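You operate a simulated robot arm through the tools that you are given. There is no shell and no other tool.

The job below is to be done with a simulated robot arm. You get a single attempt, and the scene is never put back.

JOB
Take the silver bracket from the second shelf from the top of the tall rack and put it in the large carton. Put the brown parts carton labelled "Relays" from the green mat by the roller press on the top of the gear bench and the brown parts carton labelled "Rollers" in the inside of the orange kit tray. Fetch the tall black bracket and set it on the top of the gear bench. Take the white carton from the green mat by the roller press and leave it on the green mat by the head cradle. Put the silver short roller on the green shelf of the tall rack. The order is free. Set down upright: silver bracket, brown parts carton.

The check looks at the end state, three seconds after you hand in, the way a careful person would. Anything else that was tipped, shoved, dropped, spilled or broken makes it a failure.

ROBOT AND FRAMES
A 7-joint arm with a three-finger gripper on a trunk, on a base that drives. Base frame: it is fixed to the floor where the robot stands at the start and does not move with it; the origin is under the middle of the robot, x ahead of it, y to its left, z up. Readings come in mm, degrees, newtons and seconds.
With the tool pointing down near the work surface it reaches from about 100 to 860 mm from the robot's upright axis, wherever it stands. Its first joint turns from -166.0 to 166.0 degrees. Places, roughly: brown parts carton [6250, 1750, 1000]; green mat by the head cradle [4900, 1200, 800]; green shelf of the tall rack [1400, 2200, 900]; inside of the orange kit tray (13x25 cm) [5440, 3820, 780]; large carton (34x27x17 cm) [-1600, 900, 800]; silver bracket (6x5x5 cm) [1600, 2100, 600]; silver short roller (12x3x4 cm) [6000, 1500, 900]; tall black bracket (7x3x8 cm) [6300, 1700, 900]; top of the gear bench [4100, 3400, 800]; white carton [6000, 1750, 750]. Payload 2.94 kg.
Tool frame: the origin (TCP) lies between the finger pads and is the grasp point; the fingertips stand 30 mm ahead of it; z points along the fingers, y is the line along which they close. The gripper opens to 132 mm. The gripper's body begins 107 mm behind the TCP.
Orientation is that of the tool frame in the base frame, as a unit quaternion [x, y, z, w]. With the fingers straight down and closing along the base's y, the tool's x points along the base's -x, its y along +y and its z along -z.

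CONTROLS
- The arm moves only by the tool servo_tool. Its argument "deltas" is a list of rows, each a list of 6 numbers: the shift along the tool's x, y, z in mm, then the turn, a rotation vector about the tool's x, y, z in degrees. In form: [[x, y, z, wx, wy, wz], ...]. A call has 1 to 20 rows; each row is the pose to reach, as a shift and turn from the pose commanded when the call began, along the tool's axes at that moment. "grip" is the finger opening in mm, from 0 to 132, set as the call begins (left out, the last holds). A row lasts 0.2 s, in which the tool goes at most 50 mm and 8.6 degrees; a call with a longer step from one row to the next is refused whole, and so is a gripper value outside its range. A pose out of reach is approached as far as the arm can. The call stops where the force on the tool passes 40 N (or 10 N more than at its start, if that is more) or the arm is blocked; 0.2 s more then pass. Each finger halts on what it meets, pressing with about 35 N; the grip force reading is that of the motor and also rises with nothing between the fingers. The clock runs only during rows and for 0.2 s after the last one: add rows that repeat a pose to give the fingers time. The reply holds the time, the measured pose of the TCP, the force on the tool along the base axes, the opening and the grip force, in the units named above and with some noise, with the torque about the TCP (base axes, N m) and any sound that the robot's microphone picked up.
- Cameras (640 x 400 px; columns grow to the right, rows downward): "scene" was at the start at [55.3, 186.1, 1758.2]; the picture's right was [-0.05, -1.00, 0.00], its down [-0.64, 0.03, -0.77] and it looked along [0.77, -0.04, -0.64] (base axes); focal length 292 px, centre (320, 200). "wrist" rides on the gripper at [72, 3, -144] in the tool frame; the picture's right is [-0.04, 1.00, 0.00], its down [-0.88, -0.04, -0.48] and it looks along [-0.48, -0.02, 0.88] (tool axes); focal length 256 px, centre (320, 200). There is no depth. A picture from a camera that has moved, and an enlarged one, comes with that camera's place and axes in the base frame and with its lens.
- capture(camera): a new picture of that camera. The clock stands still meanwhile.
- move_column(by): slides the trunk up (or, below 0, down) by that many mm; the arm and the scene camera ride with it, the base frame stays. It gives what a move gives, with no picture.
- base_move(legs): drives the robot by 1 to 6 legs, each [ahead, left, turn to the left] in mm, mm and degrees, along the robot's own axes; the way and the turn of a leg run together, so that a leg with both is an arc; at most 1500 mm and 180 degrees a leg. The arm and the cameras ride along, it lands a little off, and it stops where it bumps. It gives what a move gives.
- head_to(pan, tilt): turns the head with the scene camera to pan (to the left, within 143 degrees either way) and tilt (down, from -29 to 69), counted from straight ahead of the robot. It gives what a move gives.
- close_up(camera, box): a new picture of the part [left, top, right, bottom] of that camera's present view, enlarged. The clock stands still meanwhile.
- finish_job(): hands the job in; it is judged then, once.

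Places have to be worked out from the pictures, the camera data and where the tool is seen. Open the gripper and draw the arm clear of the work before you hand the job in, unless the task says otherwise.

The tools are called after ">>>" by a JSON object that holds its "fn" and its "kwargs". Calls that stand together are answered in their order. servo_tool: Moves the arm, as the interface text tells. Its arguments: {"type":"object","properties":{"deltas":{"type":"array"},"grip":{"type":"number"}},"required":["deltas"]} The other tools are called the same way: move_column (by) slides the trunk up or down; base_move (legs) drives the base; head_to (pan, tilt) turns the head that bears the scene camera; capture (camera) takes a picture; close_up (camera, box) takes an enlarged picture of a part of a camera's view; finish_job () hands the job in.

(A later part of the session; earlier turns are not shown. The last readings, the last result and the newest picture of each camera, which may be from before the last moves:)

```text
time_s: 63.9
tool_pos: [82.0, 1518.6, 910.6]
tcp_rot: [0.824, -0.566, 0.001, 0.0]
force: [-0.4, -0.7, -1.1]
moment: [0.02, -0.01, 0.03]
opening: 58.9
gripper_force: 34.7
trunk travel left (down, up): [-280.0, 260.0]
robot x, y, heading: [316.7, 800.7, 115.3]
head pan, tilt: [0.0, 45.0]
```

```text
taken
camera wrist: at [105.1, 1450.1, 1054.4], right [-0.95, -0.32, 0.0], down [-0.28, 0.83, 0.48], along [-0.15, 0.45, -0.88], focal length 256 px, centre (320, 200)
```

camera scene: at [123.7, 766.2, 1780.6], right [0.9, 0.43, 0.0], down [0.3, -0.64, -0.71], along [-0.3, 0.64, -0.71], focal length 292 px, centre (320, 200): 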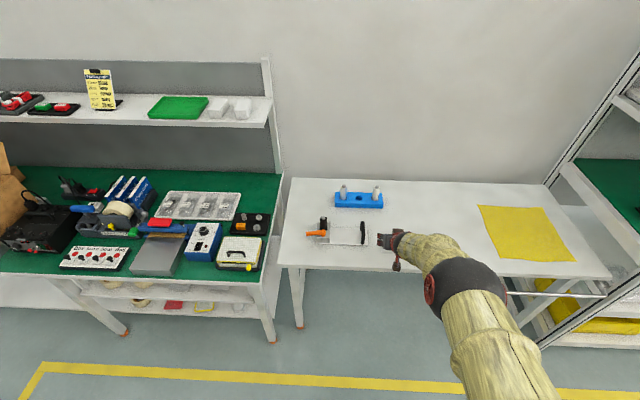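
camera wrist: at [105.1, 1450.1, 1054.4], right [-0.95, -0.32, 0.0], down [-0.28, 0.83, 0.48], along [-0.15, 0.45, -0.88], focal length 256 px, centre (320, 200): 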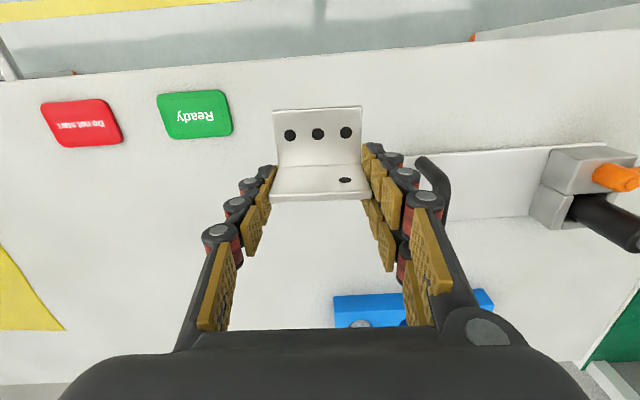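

The bracket is held with a vertical tool now. I back away, raise the trunk, and drive left along the aisle to the carton.

>>> {"fn": "base_move", "kwargs": {"legs": [[-350, 0, 0]]}}

>>> {"fn": "move_column", "kwargs": {"by": 255}}

>>> {"fn": "base_move", "kwargs": {"legs": [[0, 1000, 0], [0, 700, 0]]}}

>>> {"fn": "head_to", "kwargs": {"pan": 0, "tilt": 50}}

>>> {"fn": "capture", "kwargs": {"camera": "scene"}}

```text
time_s: 66.1
tool_pos: [227.8, 1209.4, 913.3]
tcp_rot: [0.825, -0.565, 0.0, 0.0]
force: [1.2, 0.7, -1.7]
moment: [0.01, 0.01, 0.03]
opening: 58.6
gripper_force: 35.3
trunk travel left (down, up): [-280.0, 260.0]
robot x, y, heading: [463.8, 492.0, 115.6]
head pan, tilt: [0.0, 45.0]
```

```text
time_s: 68.7
tool_pos: [227.7, 1209.0, 1165.9]
tcp_rot: [0.825, -0.565, 0.001, -0.001]
force: [-1.2, 0.3, -1.4]
moment: [0.0, -0.01, 0.01]
opening: 58.7
gripper_force: 35.0
trunk travel left (down, up): [-535.0, 5.0]
robot x, y, heading: [463.2, 490.8, 115.5]
head pan, tilt: [0.0, 45.0]
```

```text
time_s: 77.3
tool_pos: [-1305.3, 477.1, 1166.5]
tcp_rot: [0.827, -0.561, 0.001, 0.0]
force: [0.4, 0.1, -1.7]
moment: [0.04, -0.01, -0.01]
opening: 58.8
gripper_force: 34.8
trunk travel left (down, up): [-535.0, 5.0]
robot x, y, heading: [-1062.3, -237.4, 116.0]
head pan, tilt: [0.0, 45.0]
```

```text
time_s: 78.0
tool_pos: [-1304.6, 478.4, 1164.8]
tcp_rot: [0.828, -0.561, 0.0, 0.001]
force: [-0.1, -0.8, -0.2]
moment: [-0.02, -0.01, 0.03]
opening: 59.0
gripper_force: 35.3
trunk travel left (down, up): [-535.0, 5.0]
robot x, y, heading: [-1060.0, -237.5, 116.0]
head pan, tilt: [0.0, 50.0]
```

```text
taken
camera scene: at [-1253.1, -278.0, 2028.7], right [0.9, 0.44, 0.0], down [0.34, -0.69, -0.64], along [-0.28, 0.58, -0.77], focal length 292 px, centre (320, 200)
```

scene: 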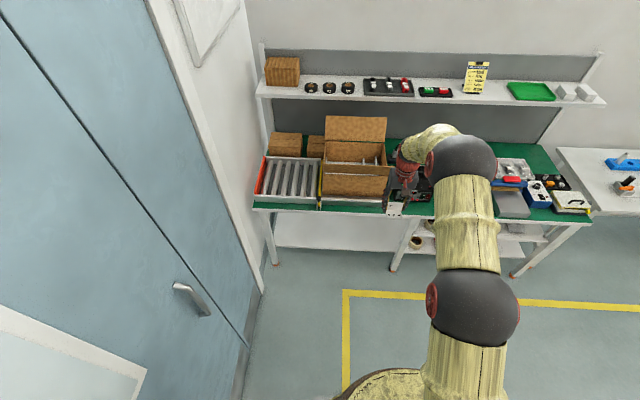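

>>> {"fn": "close_up", "kwargs": {"camera": "scene", "box": [240, 90, 440, 220]}}

```text
3.08 times, centred on (340, 155) of scene
camera zoom: at [-1253.1, -278.0, 2028.7], right [0.9, 0.44, 0.0], down [0.34, -0.69, -0.64], along [-0.28, 0.58, -0.77], focal length 899 px, centre (258, 338)
```

zoom: 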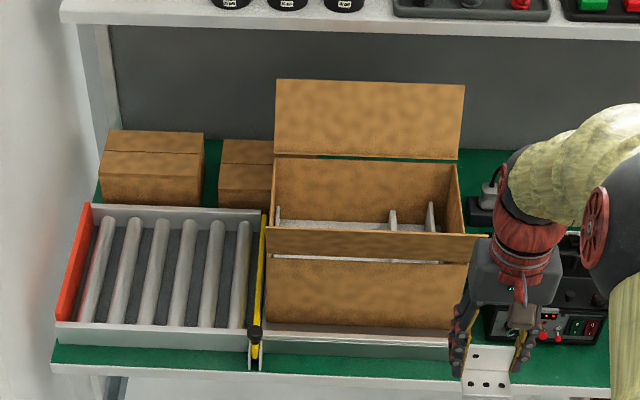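

The carton sits on the bench with its front flap leaning toward the aisle; I estimate its centre near (-1577, 866), floor about z 820, flap edge up to z≈1105. I raise the tool 70 mm for clearance and drive so the tool comes above the carton.

>>> {"fn": "servo_tool", "kwargs": {"deltas": [[0, 0, -35, 0, 0, 0], [0, 0, -70, 0, 0, 0], [0, 0, -70, 0, 0, 0]]}}

>>> {"fn": "base_move", "kwargs": {"legs": [[0, 75, 0], [330, 0, 0]]}}

>>> {"fn": "capture", "kwargs": {"camera": "wrist"}}

>>> {"fn": "capture", "kwargs": {"camera": "scene"}}

```text
time_s: 78.8
tool_pos: [-1305.3, 479.7, 1236.3]
tcp_rot: [0.828, -0.561, 0.0, -0.001]
force: [-0.1, 0.3, -1.1]
moment: [0.02, -0.01, -0.02]
opening: 59.0
gripper_force: 34.9
trunk travel left (down, up): [-535.0, 5.0]
robot x, y, heading: [-1060.5, -235.8, 116.0]
head pan, tilt: [0.0, 50.0]
```

```text
time_s: 81.6
tool_pos: [-1518.5, 744.9, 1236.2]
tcp_rot: [0.827, -0.563, 0.0, 0.0]
force: [-0.4, 1.0, -1.4]
moment: [-0.03, -0.01, 0.01]
opening: 58.9
gripper_force: 34.7
trunk travel left (down, up): [-535.0, 5.0]
robot x, y, heading: [-1277.0, 26.2, 116.0]
head pan, tilt: [0.0, 50.0]
```

```text
taken
camera wrist: at [-1495.7, 677.5, 1378.3], right [-0.94, -0.33, 0.0], down [-0.29, 0.83, 0.48], along [-0.16, 0.45, -0.88], focal length 256 px, centre (320, 200)
```

wrist: 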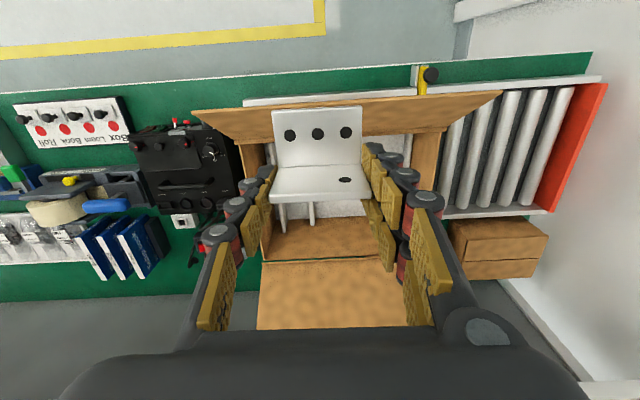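

```text
taken
camera scene: at [-1469.3, -10.5, 2028.6], right [0.9, 0.44, 0.0], down [0.34, -0.69, -0.64], along [-0.28, 0.58, -0.77], focal length 292 px, centre (320, 200)
```

scene: 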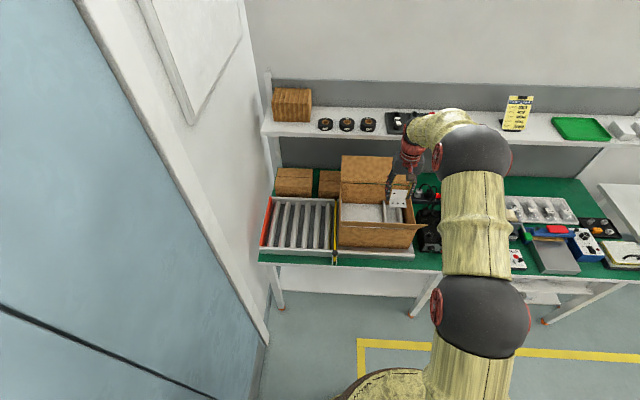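

I zoom the scene camera into the carton to see what is inside.

>>> {"fn": "close_up", "kwargs": {"camera": "scene", "box": [300, 130, 460, 270]}}

>>> {"fn": "close_up", "kwargs": {"camera": "wrist", "box": [180, 60, 520, 270]}}

```text
2.86 times, centred on (380, 200) of scene
camera zoom: at [-1469.3, -10.5, 2028.6], right [0.9, 0.44, 0.0], down [0.34, -0.69, -0.64], along [-0.28, 0.58, -0.77], focal length 835 px, centre (149, 200)
```

zoom: 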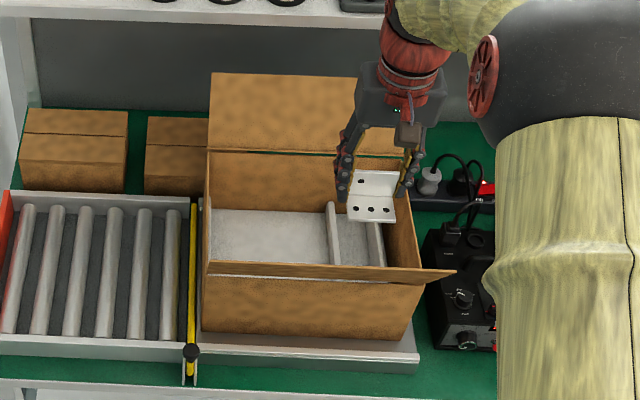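

```text
1.88 times, centred on (350, 165) of wrist
camera zoom: at [-1495.7, 677.5, 1378.3], right [-0.94, -0.33, 0.0], down [-0.29, 0.83, 0.48], along [-0.16, 0.45, -0.88], focal length 482 px, centre (264, 266)
```

zoom: 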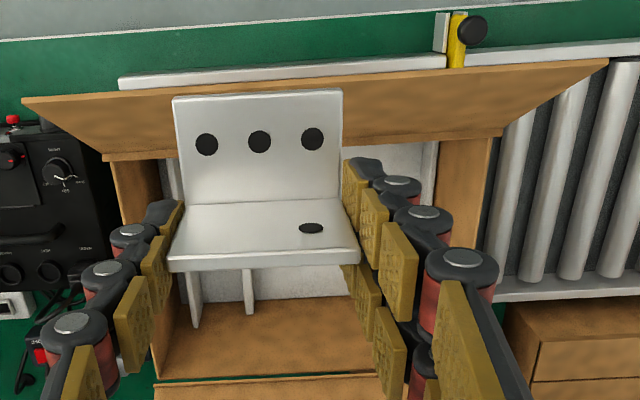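

The carton's left half is a clear flat floor, while two dividers stand at its right. I aim for the free area centre (~(-1652, 854)): drive 156 ahead and 72 left.

>>> {"fn": "base_move", "kwargs": {"legs": [[156, 72, 0]]}}

>>> {"fn": "capture", "kwargs": {"camera": "wrist"}}

>>> {"fn": "capture", "kwargs": {"camera": "scene"}}

```text
time_s: 83.1
tool_pos: [-1653.9, 852.7, 1235.6]
tcp_rot: [0.828, -0.561, 0.001, 0.0]
force: [-0.4, 0.8, -1.3]
moment: [-0.01, -0.07, -0.01]
opening: 59.0
gripper_force: 35.1
trunk travel left (down, up): [-535.0, 5.0]
robot x, y, heading: [-1406.7, 137.4, 115.7]
head pan, tilt: [0.0, 50.0]
```

```text
taken
camera wrist: at [-1631.0, 784.8, 1378.1], right [-0.94, -0.33, 0.0], down [-0.29, 0.83, 0.47], along [-0.16, 0.45, -0.88], focal length 256 px, centre (320, 200)
```

wrist: 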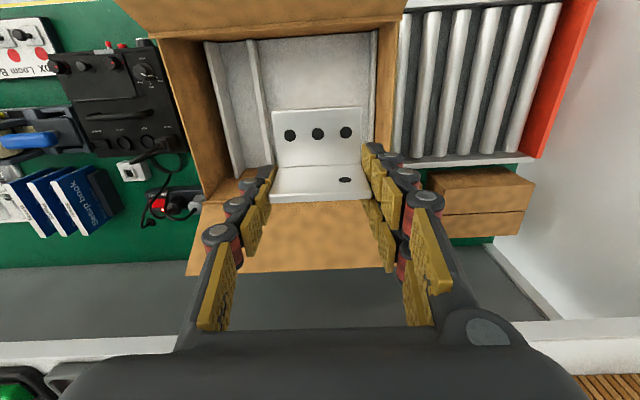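

```text
taken
camera scene: at [-1603.5, 96.9, 2028.5], right [0.9, 0.44, 0.0], down [0.34, -0.69, -0.64], along [-0.28, 0.58, -0.77], focal length 292 px, centre (320, 200)
```

scene: 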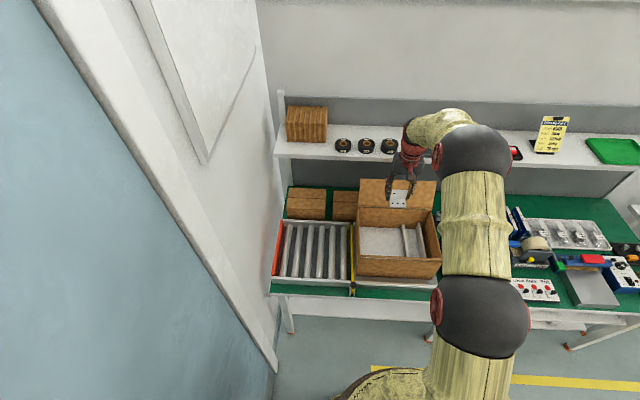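

The tool is centred over the clear floor area (about ±110 mm left/right free). I lower with the trunk by 200 mm first, then check.

>>> {"fn": "move_column", "kwargs": {"by": -200}}

>>> {"fn": "capture", "kwargs": {"camera": "wrist"}}

>>> {"fn": "capture", "kwargs": {"camera": "scene"}}

```text
time_s: 85.3
tool_pos: [-1653.8, 852.0, 1036.4]
tcp_rot: [0.828, -0.561, 0.001, 0.0]
force: [0.5, -0.3, -0.6]
moment: [0.07, 0.03, 0.01]
opening: 58.9
gripper_force: 34.9
trunk travel left (down, up): [-335.0, 205.0]
robot x, y, heading: [-1407.1, 136.5, 116.2]
head pan, tilt: [0.0, 50.0]
```

```text
taken
camera wrist: at [-1629.7, 783.7, 1179.2], right [-0.94, -0.33, 0.0], down [-0.29, 0.83, 0.48], along [-0.16, 0.45, -0.88], focal length 256 px, centre (320, 200)
```

wrist: 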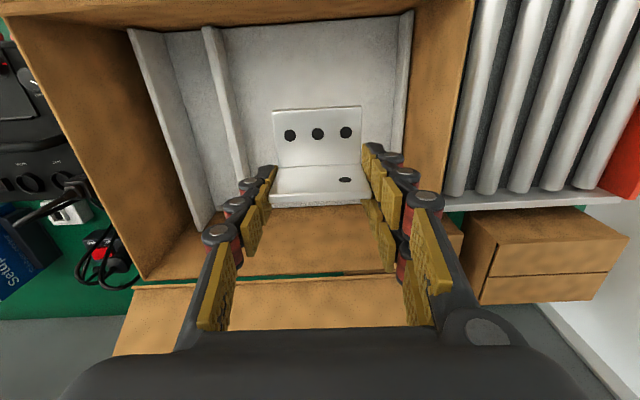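

```text
taken
camera scene: at [-1601.6, 95.2, 1828.8], right [0.9, 0.44, 0.0], down [0.34, -0.69, -0.64], along [-0.28, 0.58, -0.77], focal length 292 px, centre (320, 200)
```

scene: 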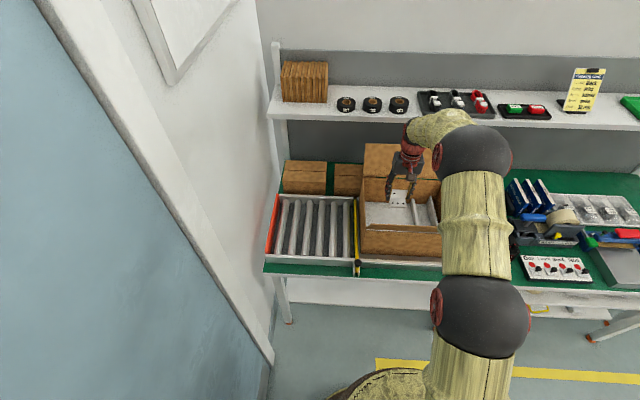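

The floor of the free bay is clear. I descend 120 mm with the arm (shifting 15 mm forward) and check again.

>>> {"fn": "servo_tool", "kwargs": {"deltas": [[-5, 0, 30, 0, 0, 0], [-10, 0, 60, 0, 0, 0], [-15, 0, 90, 0, 0, 0], [-15, 0, 120, 0, 0, 0], [-15, 0, 120, 0, 0, 0]]}}

>>> {"fn": "capture", "kwargs": {"camera": "wrist"}}

>>> {"fn": "close_up", "kwargs": {"camera": "scene", "box": [320, 100, 520, 280]}}

```text
time_s: 86.5
tool_pos: [-1659.0, 864.4, 915.0]
tcp_rot: [0.828, -0.561, -0.001, -0.001]
force: [0.3, 0.2, -1.1]
moment: [-0.02, 0.02, 0.0]
opening: 58.9
gripper_force: 35.3
trunk travel left (down, up): [-335.0, 205.0]
robot x, y, heading: [-1406.3, 138.0, 115.5]
head pan, tilt: [0.0, 50.0]
```

```text
taken
camera wrist: at [-1635.8, 796.5, 1059.0], right [-0.94, -0.33, 0.0], down [-0.29, 0.83, 0.48], along [-0.16, 0.45, -0.88], focal length 256 px, centre (320, 200)
```

wrist: 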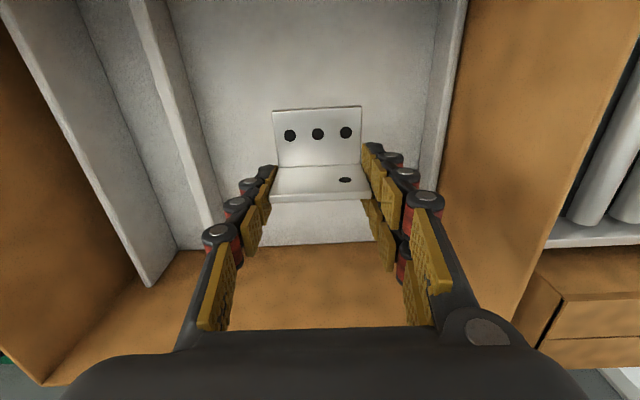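

```text
2.22 times, centred on (420, 190) of scene
camera zoom: at [-1601.6, 95.2, 1828.7], right [0.9, 0.44, 0.0], down [0.34, -0.69, -0.64], along [-0.28, 0.58, -0.77], focal length 649 px, centre (98, 222)
```

zoom: 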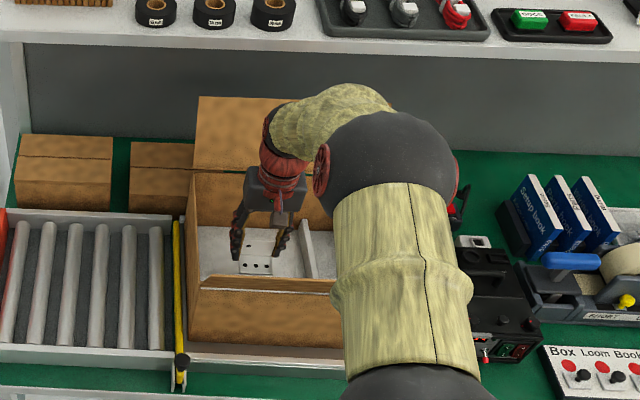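

Bracket is well inside the bay, clear of dividers. I keep descending: 35 mm, then small steps until contact.

>>> {"fn": "servo_tool", "kwargs": {"deltas": [[0, 0, 12, 0, 0, 0], [0, 0, 24, 0, 0, 0], [0, 0, 35, 0, 0, 0], [0, 0, 35, 0, 0, 0]]}}

>>> {"fn": "capture", "kwargs": {"camera": "wrist"}}

```text
time_s: 87.5
tool_pos: [-1658.4, 866.0, 881.0]
tcp_rot: [0.828, -0.561, 0.001, 0.0]
force: [-0.1, 0.4, -1.5]
moment: [0.0, -0.01, -0.03]
opening: 58.9
gripper_force: 34.8
trunk travel left (down, up): [-335.0, 205.0]
robot x, y, heading: [-1408.2, 134.7, 116.2]
head pan, tilt: [0.0, 50.0]
```

```text
taken
camera wrist: at [-1634.7, 797.7, 1024.6], right [-0.94, -0.33, 0.0], down [-0.29, 0.83, 0.48], along [-0.16, 0.45, -0.88], focal length 256 px, centre (320, 200)
```

wrist: 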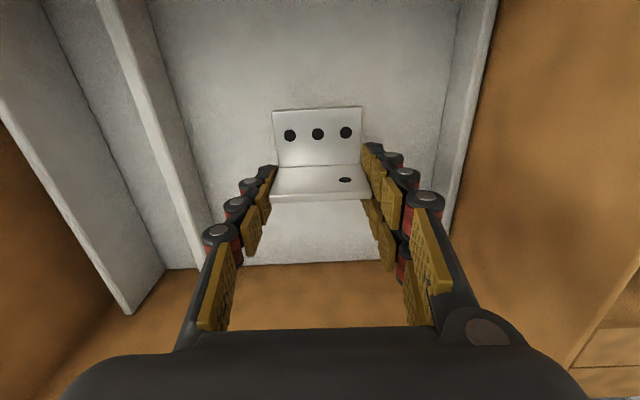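

Still no contact (force ≈ -1.5 N, just the load). I go down in 3-mm steps.

>>> {"fn": "servo_tool", "kwargs": {"deltas": [[0, 0, 4, 0, 0, 0], [0, 0, 8, 0, 0, 0], [0, 0, 11, 0, 0, 0]]}}

```text
time_s: 88.3
tool_pos: [-1658.2, 865.5, 869.7]
tcp_rot: [0.828, -0.561, 0.0, 0.0]
force: [0.0, -0.1, -0.8]
moment: [0.0, -0.01, 0.01]
opening: 58.9
gripper_force: 35.4
trunk travel left (down, up): [-335.0, 205.0]
robot x, y, heading: [-1406.5, 135.7, 115.9]
head pan, tilt: [0.0, 50.0]
```

>>> {"fn": "servo_tool", "kwargs": {"deltas": [[0, 0, 2, 0, 0, 0], [0, 0, 4, 0, 0, 0], [0, 0, 6, 0, 0, 0]]}}

```text
time_s: 89.1
tool_pos: [-1657.4, 866.2, 864.2]
tcp_rot: [0.828, -0.561, 0.0, 0.0]
force: [-0.3, -0.6, 0.0]
moment: [-0.02, -0.01, 0.04]
opening: 59.0
gripper_force: 34.8
trunk travel left (down, up): [-335.0, 205.0]
robot x, y, heading: [-1409.7, 133.5, 116.4]
head pan, tilt: [0.0, 50.0]
```

Force drifting to zero may be the start of contact; I continue 2 mm at a time.

>>> {"fn": "servo_tool", "kwargs": {"deltas": [[0, 0, 1.5, 0, 0, 0], [0, 0, 3, 0, 0, 0]]}}

>>> {"fn": "close_up", "kwargs": {"camera": "wrist", "box": [220, 80, 420, 220]}}

```text
time_s: 89.7
tool_pos: [-1658.5, 866.5, 860.5]
tcp_rot: [0.827, -0.562, 0.001, -0.001]
force: [-0.3, -0.1, -1.4]
moment: [0.0, 0.03, 0.01]
opening: 58.8
gripper_force: 35.1
trunk travel left (down, up): [-335.0, 205.0]
robot x, y, heading: [-1411.4, 134.7, 115.8]
head pan, tilt: [0.0, 50.0]
```

```text
2.86 times, centred on (320, 150) of wrist
camera zoom: at [-1634.9, 797.6, 1003.4], right [-0.94, -0.33, 0.0], down [-0.29, 0.83, 0.48], along [-0.16, 0.45, -0.88], focal length 731 px, centre (320, 343)
```

zoom: 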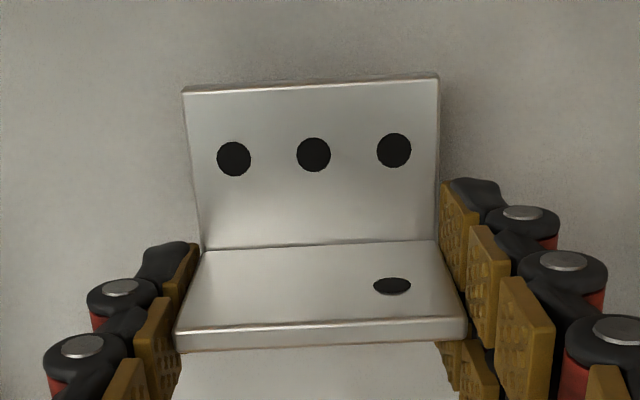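

Shadows look very near. Continuing 2-mm steps with force watch.

>>> {"fn": "servo_tool", "kwargs": {"deltas": [[0, 0, 1.5, 0, 0, 0], [0, 0, 3, 0, 0, 0]]}}

>>> {"fn": "servo_tool", "kwargs": {"deltas": [[0, 0, 1.5, 0, 0, 0], [0, 0, 3, 0, 0, 0]]}}

```text
time_s: 90.3
tool_pos: [-1658.4, 866.3, 857.7]
tcp_rot: [0.827, -0.562, 0.001, 0.001]
force: [0.6, -0.4, -1.5]
moment: [-0.02, 0.01, 0.02]
opening: 58.8
gripper_force: 35.1
trunk travel left (down, up): [-335.0, 205.0]
robot x, y, heading: [-1410.0, 136.8, 116.0]
head pan, tilt: [0.0, 50.0]
```

```text
time_s: 90.9
tool_pos: [-1658.0, 864.9, 853.4]
tcp_rot: [0.828, -0.561, 0.0, -0.001]
force: [0.0, -0.7, -1.0]
moment: [-0.01, 0.01, 0.01]
opening: 58.7
gripper_force: 34.2
trunk travel left (down, up): [-335.0, 205.0]
robot x, y, heading: [-1409.4, 136.6, 116.0]
head pan, tilt: [0.0, 50.0]
```

>>> {"fn": "servo_tool", "kwargs": {"deltas": [[0, 0, 1.5, 0, 0, 0], [0, 0, 3, 0, 0, 0]]}}

>>> {"fn": "servo_tool", "kwargs": {"deltas": [[0, 0, 1.5, 0, 0, 0], [0, 0, 3, 0, 0, 0]]}}

>>> {"fn": "capture", "kwargs": {"camera": "wrist"}}

```text
time_s: 91.5
tool_pos: [-1657.8, 865.6, 850.3]
tcp_rot: [0.827, -0.562, 0.001, 0.0]
force: [-0.4, 0.7, -1.1]
moment: [0.02, -0.01, -0.03]
opening: 58.6
gripper_force: 35.2
trunk travel left (down, up): [-335.0, 205.0]
robot x, y, heading: [-1405.8, 133.6, 116.0]
head pan, tilt: [0.0, 50.0]
```

```text
time_s: 92.1
tool_pos: [-1658.5, 866.7, 848.1]
tcp_rot: [0.828, -0.561, 0.0, 0.0]
force: [-0.1, 0.1, -0.7]
moment: [0.01, 0.04, 0.02]
opening: 58.9
gripper_force: 34.9
trunk travel left (down, up): [-335.0, 205.0]
robot x, y, heading: [-1408.0, 134.7, 115.9]
head pan, tilt: [0.0, 50.0]
```

```text
taken
camera wrist: at [-1635.2, 798.0, 991.1], right [-0.94, -0.33, 0.0], down [-0.29, 0.83, 0.48], along [-0.16, 0.45, -0.88], focal length 256 px, centre (320, 200)
```

wrist: 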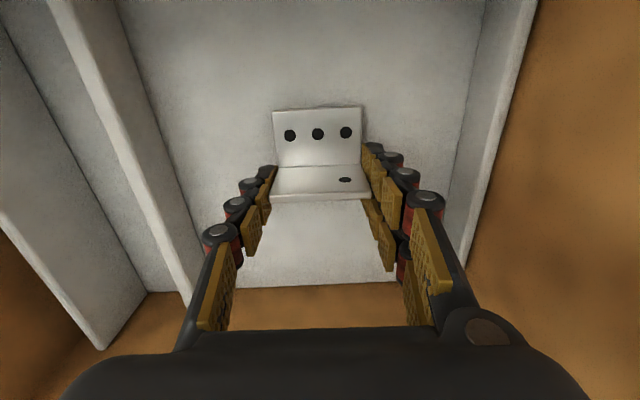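

From the floor's back edge across three views I compute floor z≈794, so contact is expected near TCP z≈831. I descend 11 mm, then small steps.

>>> {"fn": "servo_tool", "kwargs": {"deltas": [[0, 0, 4, 0, 0, 0], [0, 0, 8, 0, 0, 0], [0, 0, 11, 0, 0, 0]]}}

>>> {"fn": "servo_tool", "kwargs": {"deltas": [[0, 0, 1.5, 0, 0, 0], [0, 0, 3, 0, 0, 0]]}}

```text
time_s: 92.9
tool_pos: [-1658.5, 866.3, 840.3]
tcp_rot: [0.827, -0.561, -0.002, -0.001]
force: [0.1, -5.3, 15.6]
moment: [-0.81, -0.25, -0.09]
opening: 59.3
gripper_force: 34.9
trunk travel left (down, up): [-335.0, 205.0]
robot x, y, heading: [-1407.7, 134.6, 115.9]
head pan, tilt: [0.0, 50.0]
```

```text
time_s: 93.5
tool_pos: [-1659.7, 867.2, 837.8]
tcp_rot: [0.828, -0.561, -0.003, -0.002]
force: [-0.1, 0.0, 23.7]
moment: [-0.17, -0.05, -0.03]
opening: 58.8
gripper_force: 34.8
trunk travel left (down, up): [-335.0, 205.0]
robot x, y, heading: [-1408.3, 139.0, 115.9]
head pan, tilt: [0.0, 50.0]
```

Solid contact (24 N). I relieve by 1.5 mm and open the fingers to 78 mm.

>>> {"fn": "servo_tool", "kwargs": {"deltas": [[0, 0, -2, 0, 0, 0], [0, 0, -2, 0, 0, 0]]}}

>>> {"fn": "servo_tool", "kwargs": {"deltas": [[0, 0, 0, 0, 0, 0], [0, 0, 0, 0, 0, 0], [0, 0, 0, 0, 0, 0]], "grip": 80}}

>>> {"fn": "capture", "kwargs": {"camera": "wrist"}}

```text
time_s: 94.1
tool_pos: [-1658.9, 866.1, 837.2]
tcp_rot: [0.828, -0.561, -0.001, -0.001]
force: [-1.8, 6.8, 16.4]
moment: [0.27, 0.04, 0.02]
opening: 59.1
gripper_force: 34.4
trunk travel left (down, up): [-335.0, 205.0]
robot x, y, heading: [-1411.9, 133.2, 116.2]
head pan, tilt: [0.0, 50.0]
```

```text
time_s: 94.9
tool_pos: [-1658.9, 865.3, 835.6]
tcp_rot: [0.828, -0.561, 0.0, 0.0]
force: [0.7, 0.7, 0.1]
moment: [0.02, 0.03, -0.04]
opening: 80.1
gripper_force: 0.1
trunk travel left (down, up): [-335.0, 205.0]
robot x, y, heading: [-1413.5, 137.3, 116.1]
head pan, tilt: [0.0, 50.0]
```

```text
taken
camera wrist: at [-1635.5, 796.8, 979.0], right [-0.94, -0.33, 0.0], down [-0.29, 0.83, 0.47], along [-0.16, 0.45, -0.88], focal length 256 px, centre (320, 200)
```

wrist: 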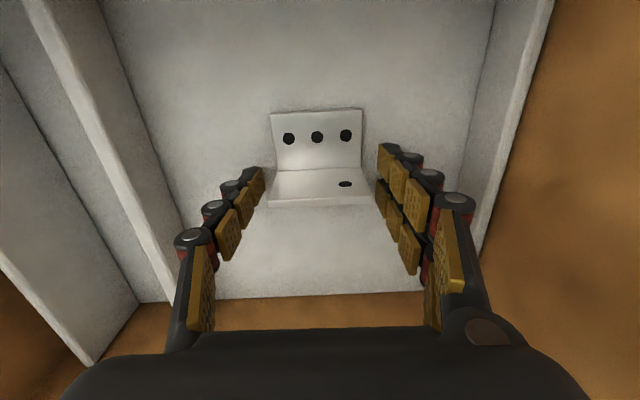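

The bracket stands upright on the carton floor. I lift straight up out of the carton.

>>> {"fn": "servo_tool", "kwargs": {"deltas": [[0, 0, -20, 0, 0, 0], [0, 0, -55, 0, 0, 0], [0, 0, -95, 0, 0, 0], [0, 0, -140, 0, 0, 0], [0, 0, -185, 0, 0, 0], [0, 0, -185, 0, 0, 0]]}}

>>> {"fn": "capture", "kwargs": {"camera": "wrist"}}

>>> {"fn": "move_column", "kwargs": {"by": 200}}

```text
time_s: 96.3
tool_pos: [-1656.5, 865.2, 1022.2]
tcp_rot: [0.828, -0.561, 0.0, 0.001]
force: [0.3, -0.7, -0.3]
moment: [0.01, 0.01, 0.0]
opening: 79.9
gripper_force: 0.1
trunk travel left (down, up): [-335.0, 205.0]
robot x, y, heading: [-1408.4, 135.1, 116.2]
head pan, tilt: [0.0, 50.0]
```

```text
taken
camera wrist: at [-1633.7, 796.8, 1164.0], right [-0.94, -0.33, 0.0], down [-0.29, 0.83, 0.48], along [-0.16, 0.45, -0.88], focal length 256 px, centre (320, 200)
```

wrist: 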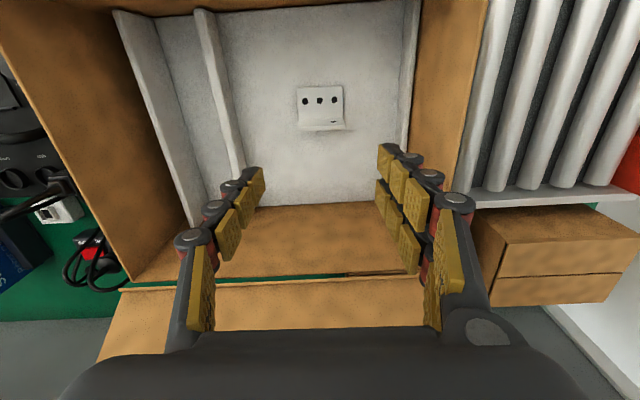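

```text
time_s: 98.4
tool_pos: [-1656.6, 864.7, 1220.4]
tcp_rot: [0.827, -0.562, 0.0, 0.0]
force: [-0.6, 0.5, 0.1]
moment: [0.0, 0.0, 0.01]
opening: 80.1
gripper_force: 0.1
trunk travel left (down, up): [-535.0, 5.0]
robot x, y, heading: [-1408.4, 133.6, 115.9]
head pan, tilt: [0.0, 50.0]
```

Silver bracket placed. I back away from the bench, turn to the aisle direction, and drive toward the far work places.

>>> {"fn": "base_move", "kwargs": {"legs": [[-520, 0, 0], [0, 0, -91], [1500, 0, 0], [1500, 0, 0], [1400, 0, 0]]}}

>>> {"fn": "head_to", "kwargs": {"pan": 0, "tilt": 30}}

>>> {"fn": "capture", "kwargs": {"camera": "scene"}}

```text
time_s: 126.1
tool_pos: [3578.6, 1721.4, 1220.6]
tcp_rot: [-0.167, 0.986, 0.0, 0.0]
force: [0.6, -0.5, 0.4]
moment: [-0.01, 0.03, 0.01]
opening: 80.2
gripper_force: 0.0
trunk travel left (down, up): [-535.0, 5.0]
robot x, y, heading: [2840.4, 1505.2, 23.7]
head pan, tilt: [0.0, 50.0]
```

```text
time_s: 126.9
tool_pos: [3578.1, 1721.4, 1220.5]
tcp_rot: [-0.167, 0.986, 0.0, 0.0]
force: [0.2, -0.4, -0.2]
moment: [-0.01, 0.0, 0.0]
opening: 80.1
gripper_force: 0.1
trunk travel left (down, up): [-535.0, 5.0]
robot x, y, heading: [2837.6, 1509.0, 23.5]
head pan, tilt: [0.0, 30.0]
```

```text
taken
camera scene: at [2818.8, 1705.0, 2058.1], right [0.4, -0.92, 0.0], down [-0.46, -0.2, -0.87], along [0.79, 0.34, -0.5], focal length 292 px, centre (320, 200)
```

scene: 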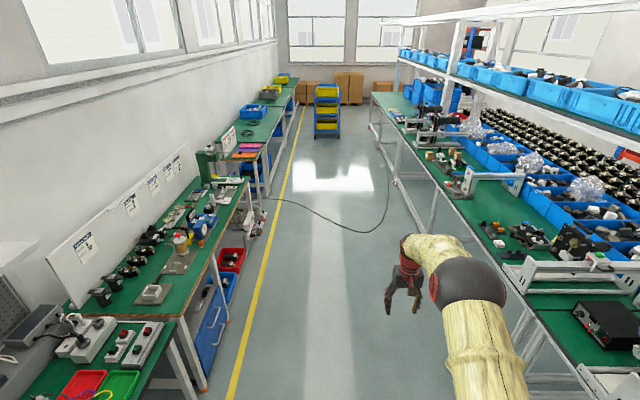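

I'm in the aisle near (2838, 1509). I zoom in on the right-hand bench to find the head cradle, roller press and the items.

>>> {"fn": "close_up", "kwargs": {"camera": "scene", "box": [380, 60, 640, 260]}}

>>> {"fn": "close_up", "kwargs": {"camera": "scene", "box": [60, 120, 320, 330]}}

>>> {"fn": "close_up", "kwargs": {"camera": "scene", "box": [380, 90, 500, 190]}}

```text
2.00 times, centred on (510, 160) of scene
camera zoom: at [2818.8, 1705.0, 2058.1], right [0.4, -0.92, 0.0], down [-0.46, -0.2, -0.87], along [0.79, 0.34, -0.5], focal length 584 px, centre (-60, 280)
```

zoom: 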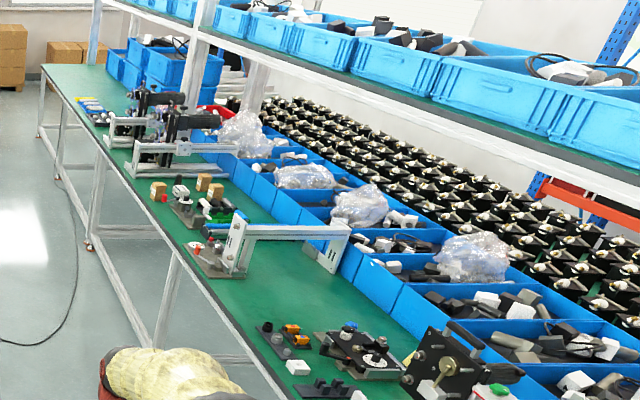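

```text
1.90 times, centred on (190, 225) of scene
camera zoom: at [2818.8, 1705.0, 2058.1], right [0.4, -0.92, 0.0], down [-0.46, -0.2, -0.87], along [0.79, 0.34, -0.5], focal length 556 px, centre (568, 152)
```

zoom: 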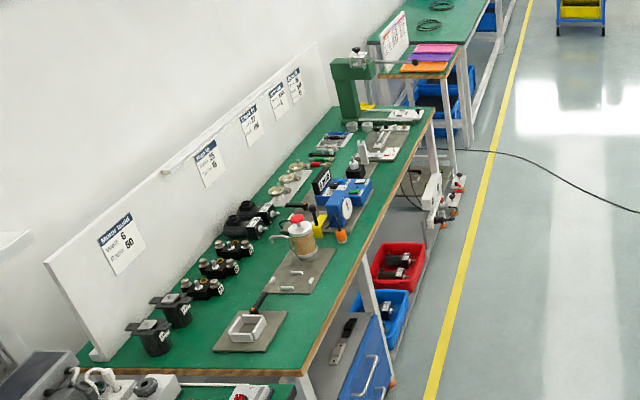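

```text
4.00 times, centred on (440, 140) of scene
camera zoom: at [2818.8, 1705.0, 2058.1], right [0.4, -0.92, 0.0], down [-0.46, -0.2, -0.87], along [0.79, 0.34, -0.5], focal length 1168 px, centre (-160, 440)
```

zoom: 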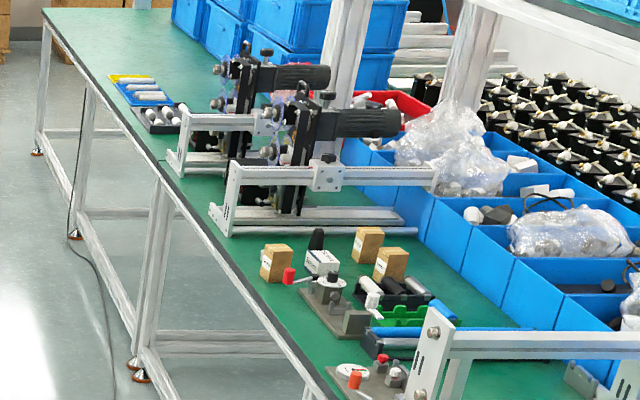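

I can see three small brown cartons, a white carton and rollers at the far bench (around x≈6100–6400, y≈1500–1800). I drive further down the aisle.

>>> {"fn": "base_move", "kwargs": {"legs": [[1450, 0, 0], [1300, -50, 1]]}}

>>> {"fn": "head_to", "kwargs": {"pan": -60, "tilt": 35}}

>>> {"fn": "capture", "kwargs": {"camera": "scene"}}

```text
time_s: 140.1
tool_pos: [6080.6, 2798.9, 1220.4]
tcp_rot: [-0.179, 0.984, 0.0, 0.0]
force: [0.2, 1.1, 0.2]
moment: [-0.01, 0.01, -0.02]
opening: 80.1
gripper_force: 0.1
trunk travel left (down, up): [-535.0, 5.0]
robot x, y, heading: [5346.2, 2563.6, 25.1]
head pan, tilt: [0.0, 30.0]
```

```text
time_s: 141.4
tool_pos: [6080.3, 2798.0, 1219.5]
tcp_rot: [-0.18, 0.984, 0.0, 0.0]
force: [-0.2, -0.4, 0.2]
moment: [-0.04, -0.02, -0.02]
opening: 80.4
gripper_force: 0.1
trunk travel left (down, up): [-535.0, 5.0]
robot x, y, heading: [5345.9, 2564.4, 24.9]
head pan, tilt: [-60.0, 35.0]
```

```text
taken
camera scene: at [5311.0, 2673.8, 2050.4], right [-0.57, -0.82, 0.0], down [-0.47, 0.33, -0.82], along [0.67, -0.47, -0.57], focal length 292 px, centre (320, 200)
```

scene: 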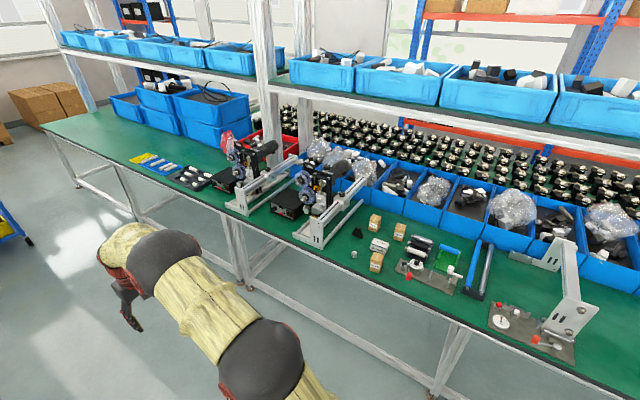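

>>> {"fn": "close_up", "kwargs": {"camera": "scene", "box": [310, 180, 510, 310]}}

>>> {"fn": "head_to", "kwargs": {"pan": -100, "tilt": 35}}

>>> {"fn": "capture", "kwargs": {"camera": "scene"}}

```text
3.08 times, centred on (410, 245) of scene
camera zoom: at [5311.0, 2673.8, 2050.4], right [-0.57, -0.82, 0.0], down [-0.47, 0.33, -0.82], along [0.67, -0.47, -0.57], focal length 899 px, centre (43, 62)
```

zoom: 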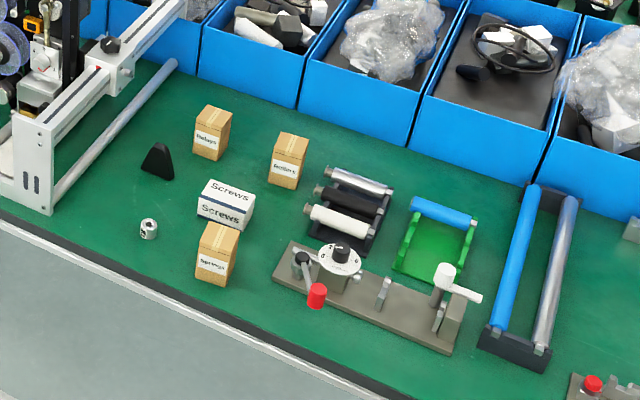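

```text
time_s: 142.5
tool_pos: [6080.6, 2800.0, 1220.3]
tcp_rot: [-0.18, 0.984, 0.0, 0.0]
force: [0.6, 0.2, -0.6]
moment: [0.0, 0.0, -0.01]
opening: 80.0
gripper_force: 0.1
trunk travel left (down, up): [-535.0, 5.0]
robot x, y, heading: [5346.3, 2564.9, 25.1]
head pan, tilt: [-100.0, 35.0]
```

```text
taken
camera scene: at [5261.7, 2639.2, 2050.4], right [-0.97, -0.26, 0.0], down [-0.15, 0.55, -0.82], along [0.21, -0.79, -0.57], focal length 292 px, centre (320, 200)
```

scene: 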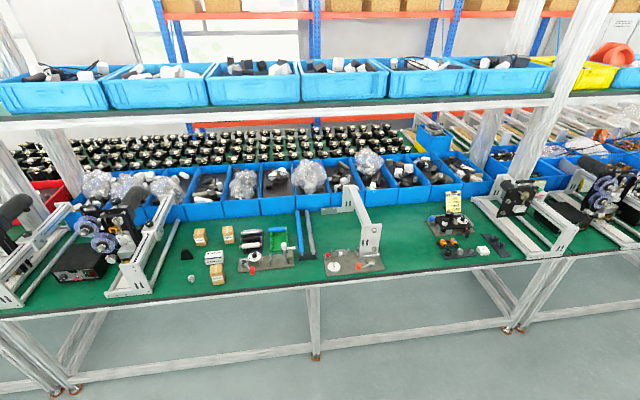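

Labels are visible: "Relays" (far left), "Rollers" (middle), "Springs" (front), and a white "Screws" carton. I zoom in further on the items and the head cradle region.

>>> {"fn": "close_up", "kwargs": {"camera": "scene", "box": [380, 170, 560, 290]}}

>>> {"fn": "close_up", "kwargs": {"camera": "scene", "box": [160, 210, 320, 310]}}

>>> {"fn": "head_to", "kwargs": {"pan": 90, "tilt": 40}}

>>> {"fn": "capture", "kwargs": {"camera": "scene"}}

```text
3.33 times, centred on (470, 230) of scene
camera zoom: at [5261.7, 2639.2, 2050.4], right [-0.97, -0.26, 0.0], down [-0.15, 0.55, -0.82], along [0.21, -0.79, -0.57], focal length 974 px, centre (-180, 100)
```

zoom: 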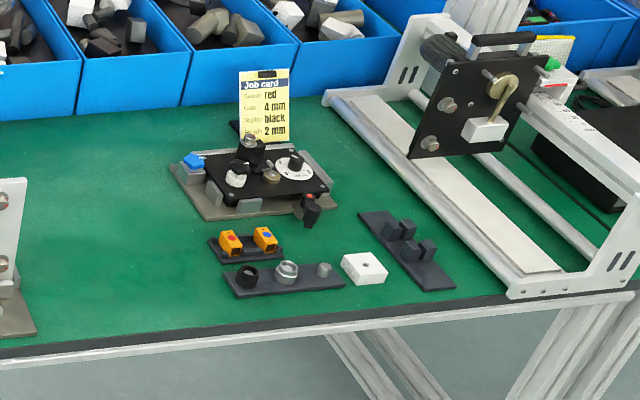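

```text
4.00 times, centred on (240, 260) of scene
camera zoom: at [5261.7, 2639.2, 2050.4], right [-0.97, -0.26, 0.0], down [-0.15, 0.55, -0.82], along [0.21, -0.79, -0.57], focal length 1168 px, centre (640, -40)
```

zoom: 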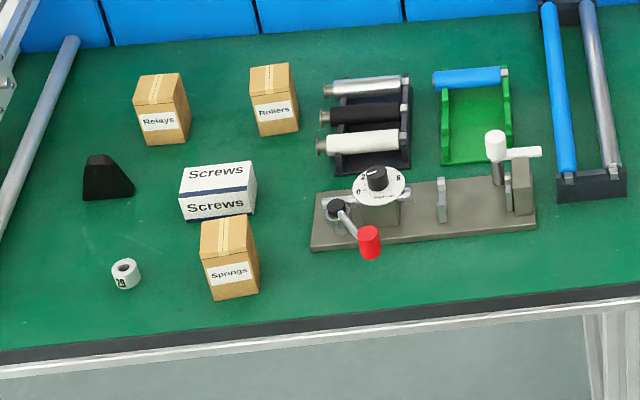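

```text
time_s: 145.3
tool_pos: [6079.8, 2799.5, 1221.1]
tcp_rot: [-0.18, 0.984, 0.0, -0.001]
force: [0.2, -0.8, 0.0]
moment: [-0.03, 0.01, 0.02]
opening: 80.0
gripper_force: 0.0
trunk travel left (down, up): [-535.0, 5.0]
robot x, y, heading: [5348.6, 2565.3, 24.9]
head pan, tilt: [90.0, 40.0]
```

```text
taken
camera scene: at [5202.9, 2801.3, 2042.9], right [0.91, 0.42, 0.0], down [0.27, -0.58, -0.77], along [-0.32, 0.69, -0.64], focal length 292 px, centre (320, 200)
```

scene: 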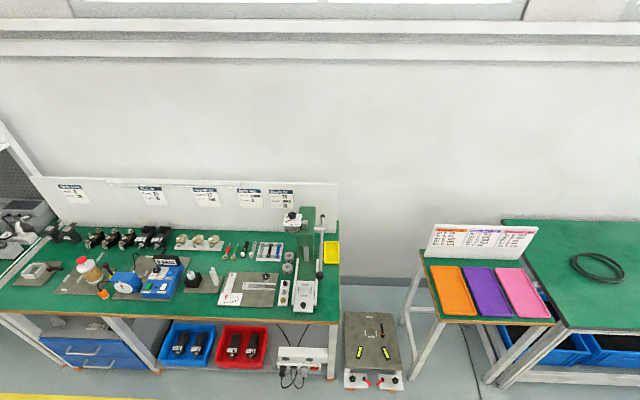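

Targets located: Relays ≈(6245,1621), Rollers ≈(6099,1560), white carton ≈(6088,1728), black bracket ≈(6262,1737), silver roller ≈(5993,1476); orange tray and gear bench are on the left. I retract the arm, then turn to face the right bench and move near it.

>>> {"fn": "servo_tool", "kwargs": {"deltas": [[45, 0, 0, 0, 0, 0], [90, 0, 0, 0, 0, 0], [135, 0, 0, 0, 0, 0], [180, 0, 0, 0, 0, 0], [225, 0, 0, 0, 0, 0], [250, 0, 0, 0, 0, 0]], "grip": 110}}

>>> {"fn": "base_move", "kwargs": {"legs": [[0, 0, -91], [300, 302, 0]]}}

>>> {"fn": "head_to", "kwargs": {"pan": 0, "tilt": 50}}

>>> {"fn": "capture", "kwargs": {"camera": "scene"}}

>>> {"fn": "capture", "kwargs": {"camera": "wrist"}}

```text
time_s: 146.7
tool_pos: [5844.6, 2709.0, 1221.1]
tcp_rot: [-0.179, 0.984, 0.0, 0.0]
force: [-0.3, -0.5, -0.1]
moment: [0.02, -0.01, -0.01]
opening: 110.1
gripper_force: 0.0
trunk travel left (down, up): [-535.0, 5.0]
robot x, y, heading: [5344.4, 2566.7, 24.7]
head pan, tilt: [90.0, 40.0]
```

```text
time_s: 153.2
tool_pos: [5877.8, 1907.1, 1220.2]
tcp_rot: [0.577, 0.816, -0.001, 0.0]
force: [0.3, 0.1, -0.1]
moment: [0.03, 0.07, 0.04]
opening: 110.0
gripper_force: 0.1
trunk travel left (down, up): [-535.0, 5.0]
robot x, y, heading: [5744.5, 2408.9, -66.2]
head pan, tilt: [90.0, 40.0]
```

```text
time_s: 154.8
tool_pos: [5878.5, 1907.1, 1220.1]
tcp_rot: [0.577, 0.817, 0.0, 0.0]
force: [0.2, -0.1, 0.0]
moment: [0.05, -0.02, -0.02]
opening: 110.2
gripper_force: 0.1
trunk travel left (down, up): [-535.0, 5.0]
robot x, y, heading: [5744.7, 2408.7, -66.1]
head pan, tilt: [0.0, 50.0]
```

```text
taken
camera scene: at [5937.5, 2442.3, 2028.7], right [-0.91, -0.4, 0.0], down [-0.31, 0.7, -0.64], along [0.26, -0.59, -0.77], focal length 292 px, centre (320, 200)
```

scene: 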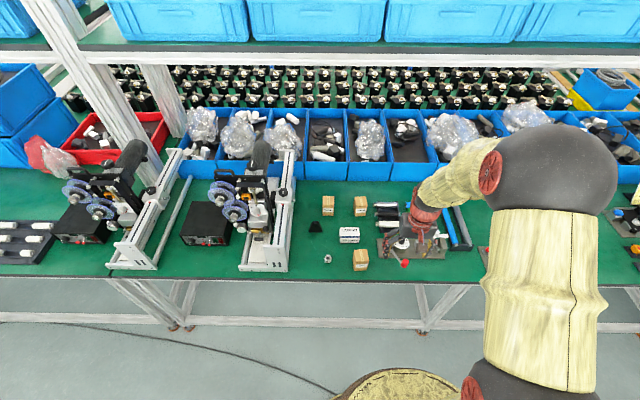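

```text
taken
camera wrist: at [5857.0, 1976.3, 1363.8], right [0.96, 0.29, 0.0], down [0.26, -0.84, 0.48], along [0.14, -0.46, -0.88], focal length 256 px, centre (320, 200)
```

wrist: 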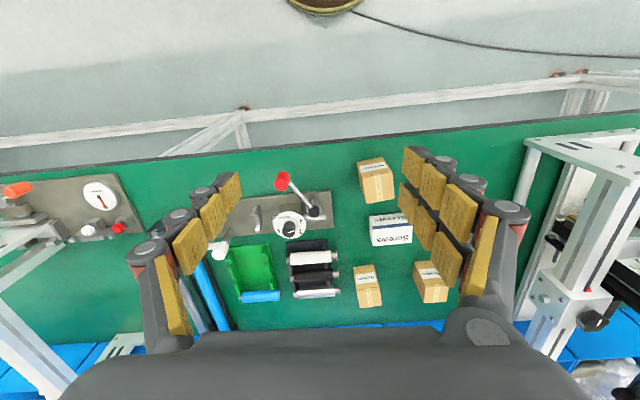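

Everything is as expected. I move 200 mm closer to the bench and take wrist views at two trunk heights for precise triangulation.

>>> {"fn": "base_move", "kwargs": {"legs": [[200, 0, 0]]}}

>>> {"fn": "capture", "kwargs": {"camera": "wrist"}}

>>> {"fn": "close_up", "kwargs": {"camera": "wrist", "box": [240, 90, 480, 250]}}

>>> {"fn": "capture", "kwargs": {"camera": "scene"}}

```text
time_s: 156.4
tool_pos: [5959.0, 1723.2, 1219.9]
tcp_rot: [0.578, 0.816, 0.0, -0.001]
force: [-0.5, 0.4, -0.1]
moment: [0.08, 0.05, 0.02]
opening: 110.1
gripper_force: 0.1
trunk travel left (down, up): [-535.0, 5.0]
robot x, y, heading: [5826.8, 2229.2, -66.3]
head pan, tilt: [0.0, 50.0]
```

```text
taken
camera wrist: at [5937.1, 1791.9, 1363.2], right [0.96, 0.29, 0.0], down [0.26, -0.84, 0.47], along [0.14, -0.45, -0.88], focal length 256 px, centre (320, 200)
```

wrist: 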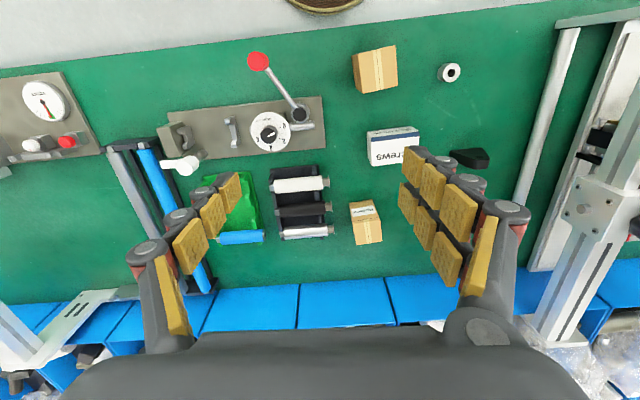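

```text
2.50 times, centred on (360, 170) of wrist
camera zoom: at [5937.1, 1791.9, 1363.2], right [0.96, 0.29, 0.0], down [0.26, -0.84, 0.47], along [0.14, -0.45, -0.88], focal length 640 px, centre (220, 275)
```

zoom: 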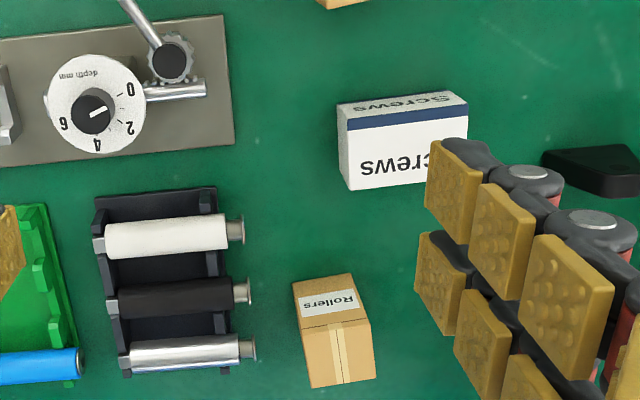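

```text
taken
camera scene: at [6018.7, 2257.0, 2028.6], right [-0.92, -0.4, 0.0], down [-0.31, 0.7, -0.64], along [0.26, -0.59, -0.77], focal length 292 px, centre (320, 200)
```

scene: 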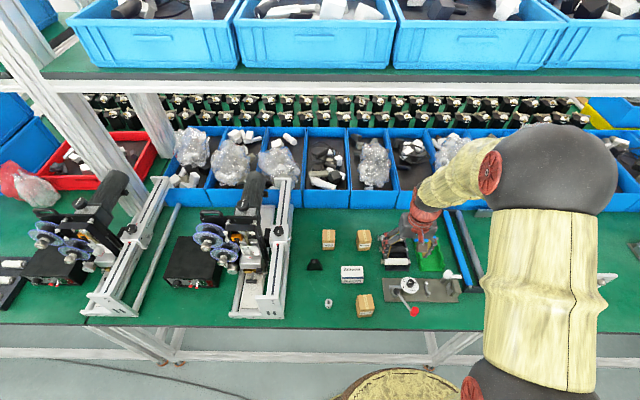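

I lower the trunk 200 mm for the second wrist view.

>>> {"fn": "move_column", "kwargs": {"by": -170}}

>>> {"fn": "capture", "kwargs": {"camera": "wrist"}}

>>> {"fn": "close_up", "kwargs": {"camera": "wrist", "box": [220, 30, 520, 230]}}

```text
time_s: 158.3
tool_pos: [5958.2, 1724.0, 1050.7]
tcp_rot: [0.578, 0.816, 0.0, 0.0]
force: [-0.1, -1.1, -0.3]
moment: [0.01, -0.01, 0.01]
opening: 109.8
gripper_force: 0.2
trunk travel left (down, up): [-365.0, 175.0]
robot x, y, heading: [5827.7, 2227.5, -66.1]
head pan, tilt: [0.0, 50.0]
```

```text
taken
camera wrist: at [5936.4, 1793.4, 1194.0], right [0.96, 0.29, 0.0], down [0.26, -0.84, 0.48], along [0.14, -0.46, -0.88], focal length 256 px, centre (320, 200)
```

wrist: 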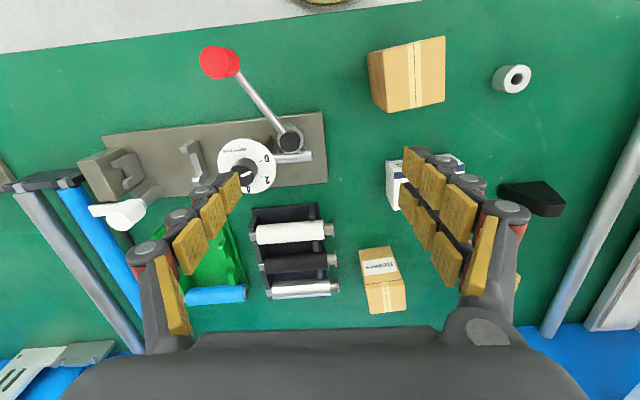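

```text
2.00 times, centred on (370, 130) of wrist
camera zoom: at [5936.4, 1793.4, 1194.0], right [0.96, 0.29, 0.0], down [0.26, -0.84, 0.48], along [0.14, -0.46, -0.88], focal length 512 px, centre (220, 340)
```

zoom: 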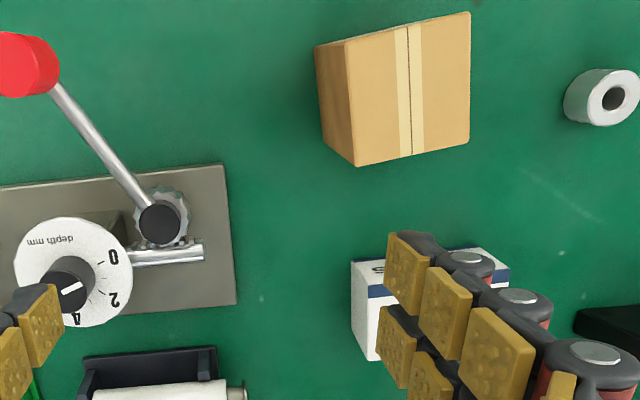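

Bench height comes out near z≈860. I zoom on the "Rollers" carton and on the silver roller from this lower viewpoint.

>>> {"fn": "close_up", "kwargs": {"camera": "wrist", "box": [240, 180, 440, 330]}}

>>> {"fn": "close_up", "kwargs": {"camera": "scene", "box": [290, 210, 470, 330]}}

```text
2.67 times, centred on (340, 255) of wrist
camera zoom: at [5936.4, 1793.4, 1194.0], right [0.96, 0.29, 0.0], down [0.26, -0.84, 0.48], along [0.14, -0.46, -0.88], focal length 683 px, centre (267, 53)
```

zoom: 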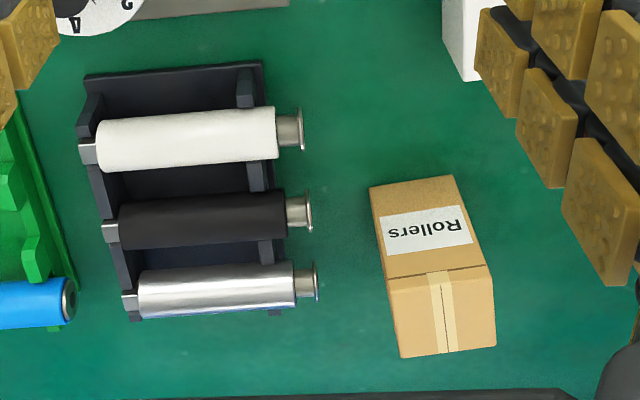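

```text
3.33 times, centred on (380, 270) of scene
camera zoom: at [6017.7, 2259.3, 1858.8], right [-0.92, -0.4, 0.0], down [-0.31, 0.7, -0.64], along [0.26, -0.59, -0.77], focal length 974 px, centre (120, -33)
```

zoom: 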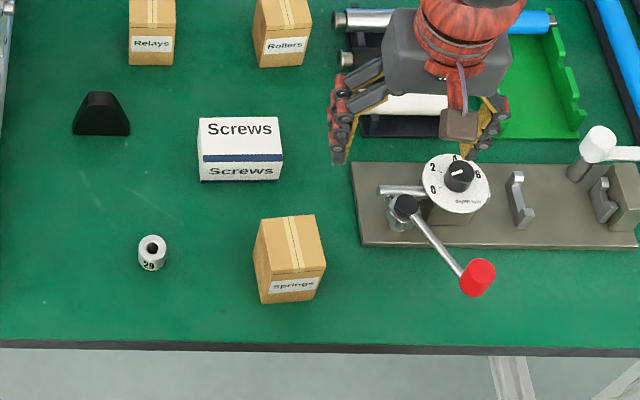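

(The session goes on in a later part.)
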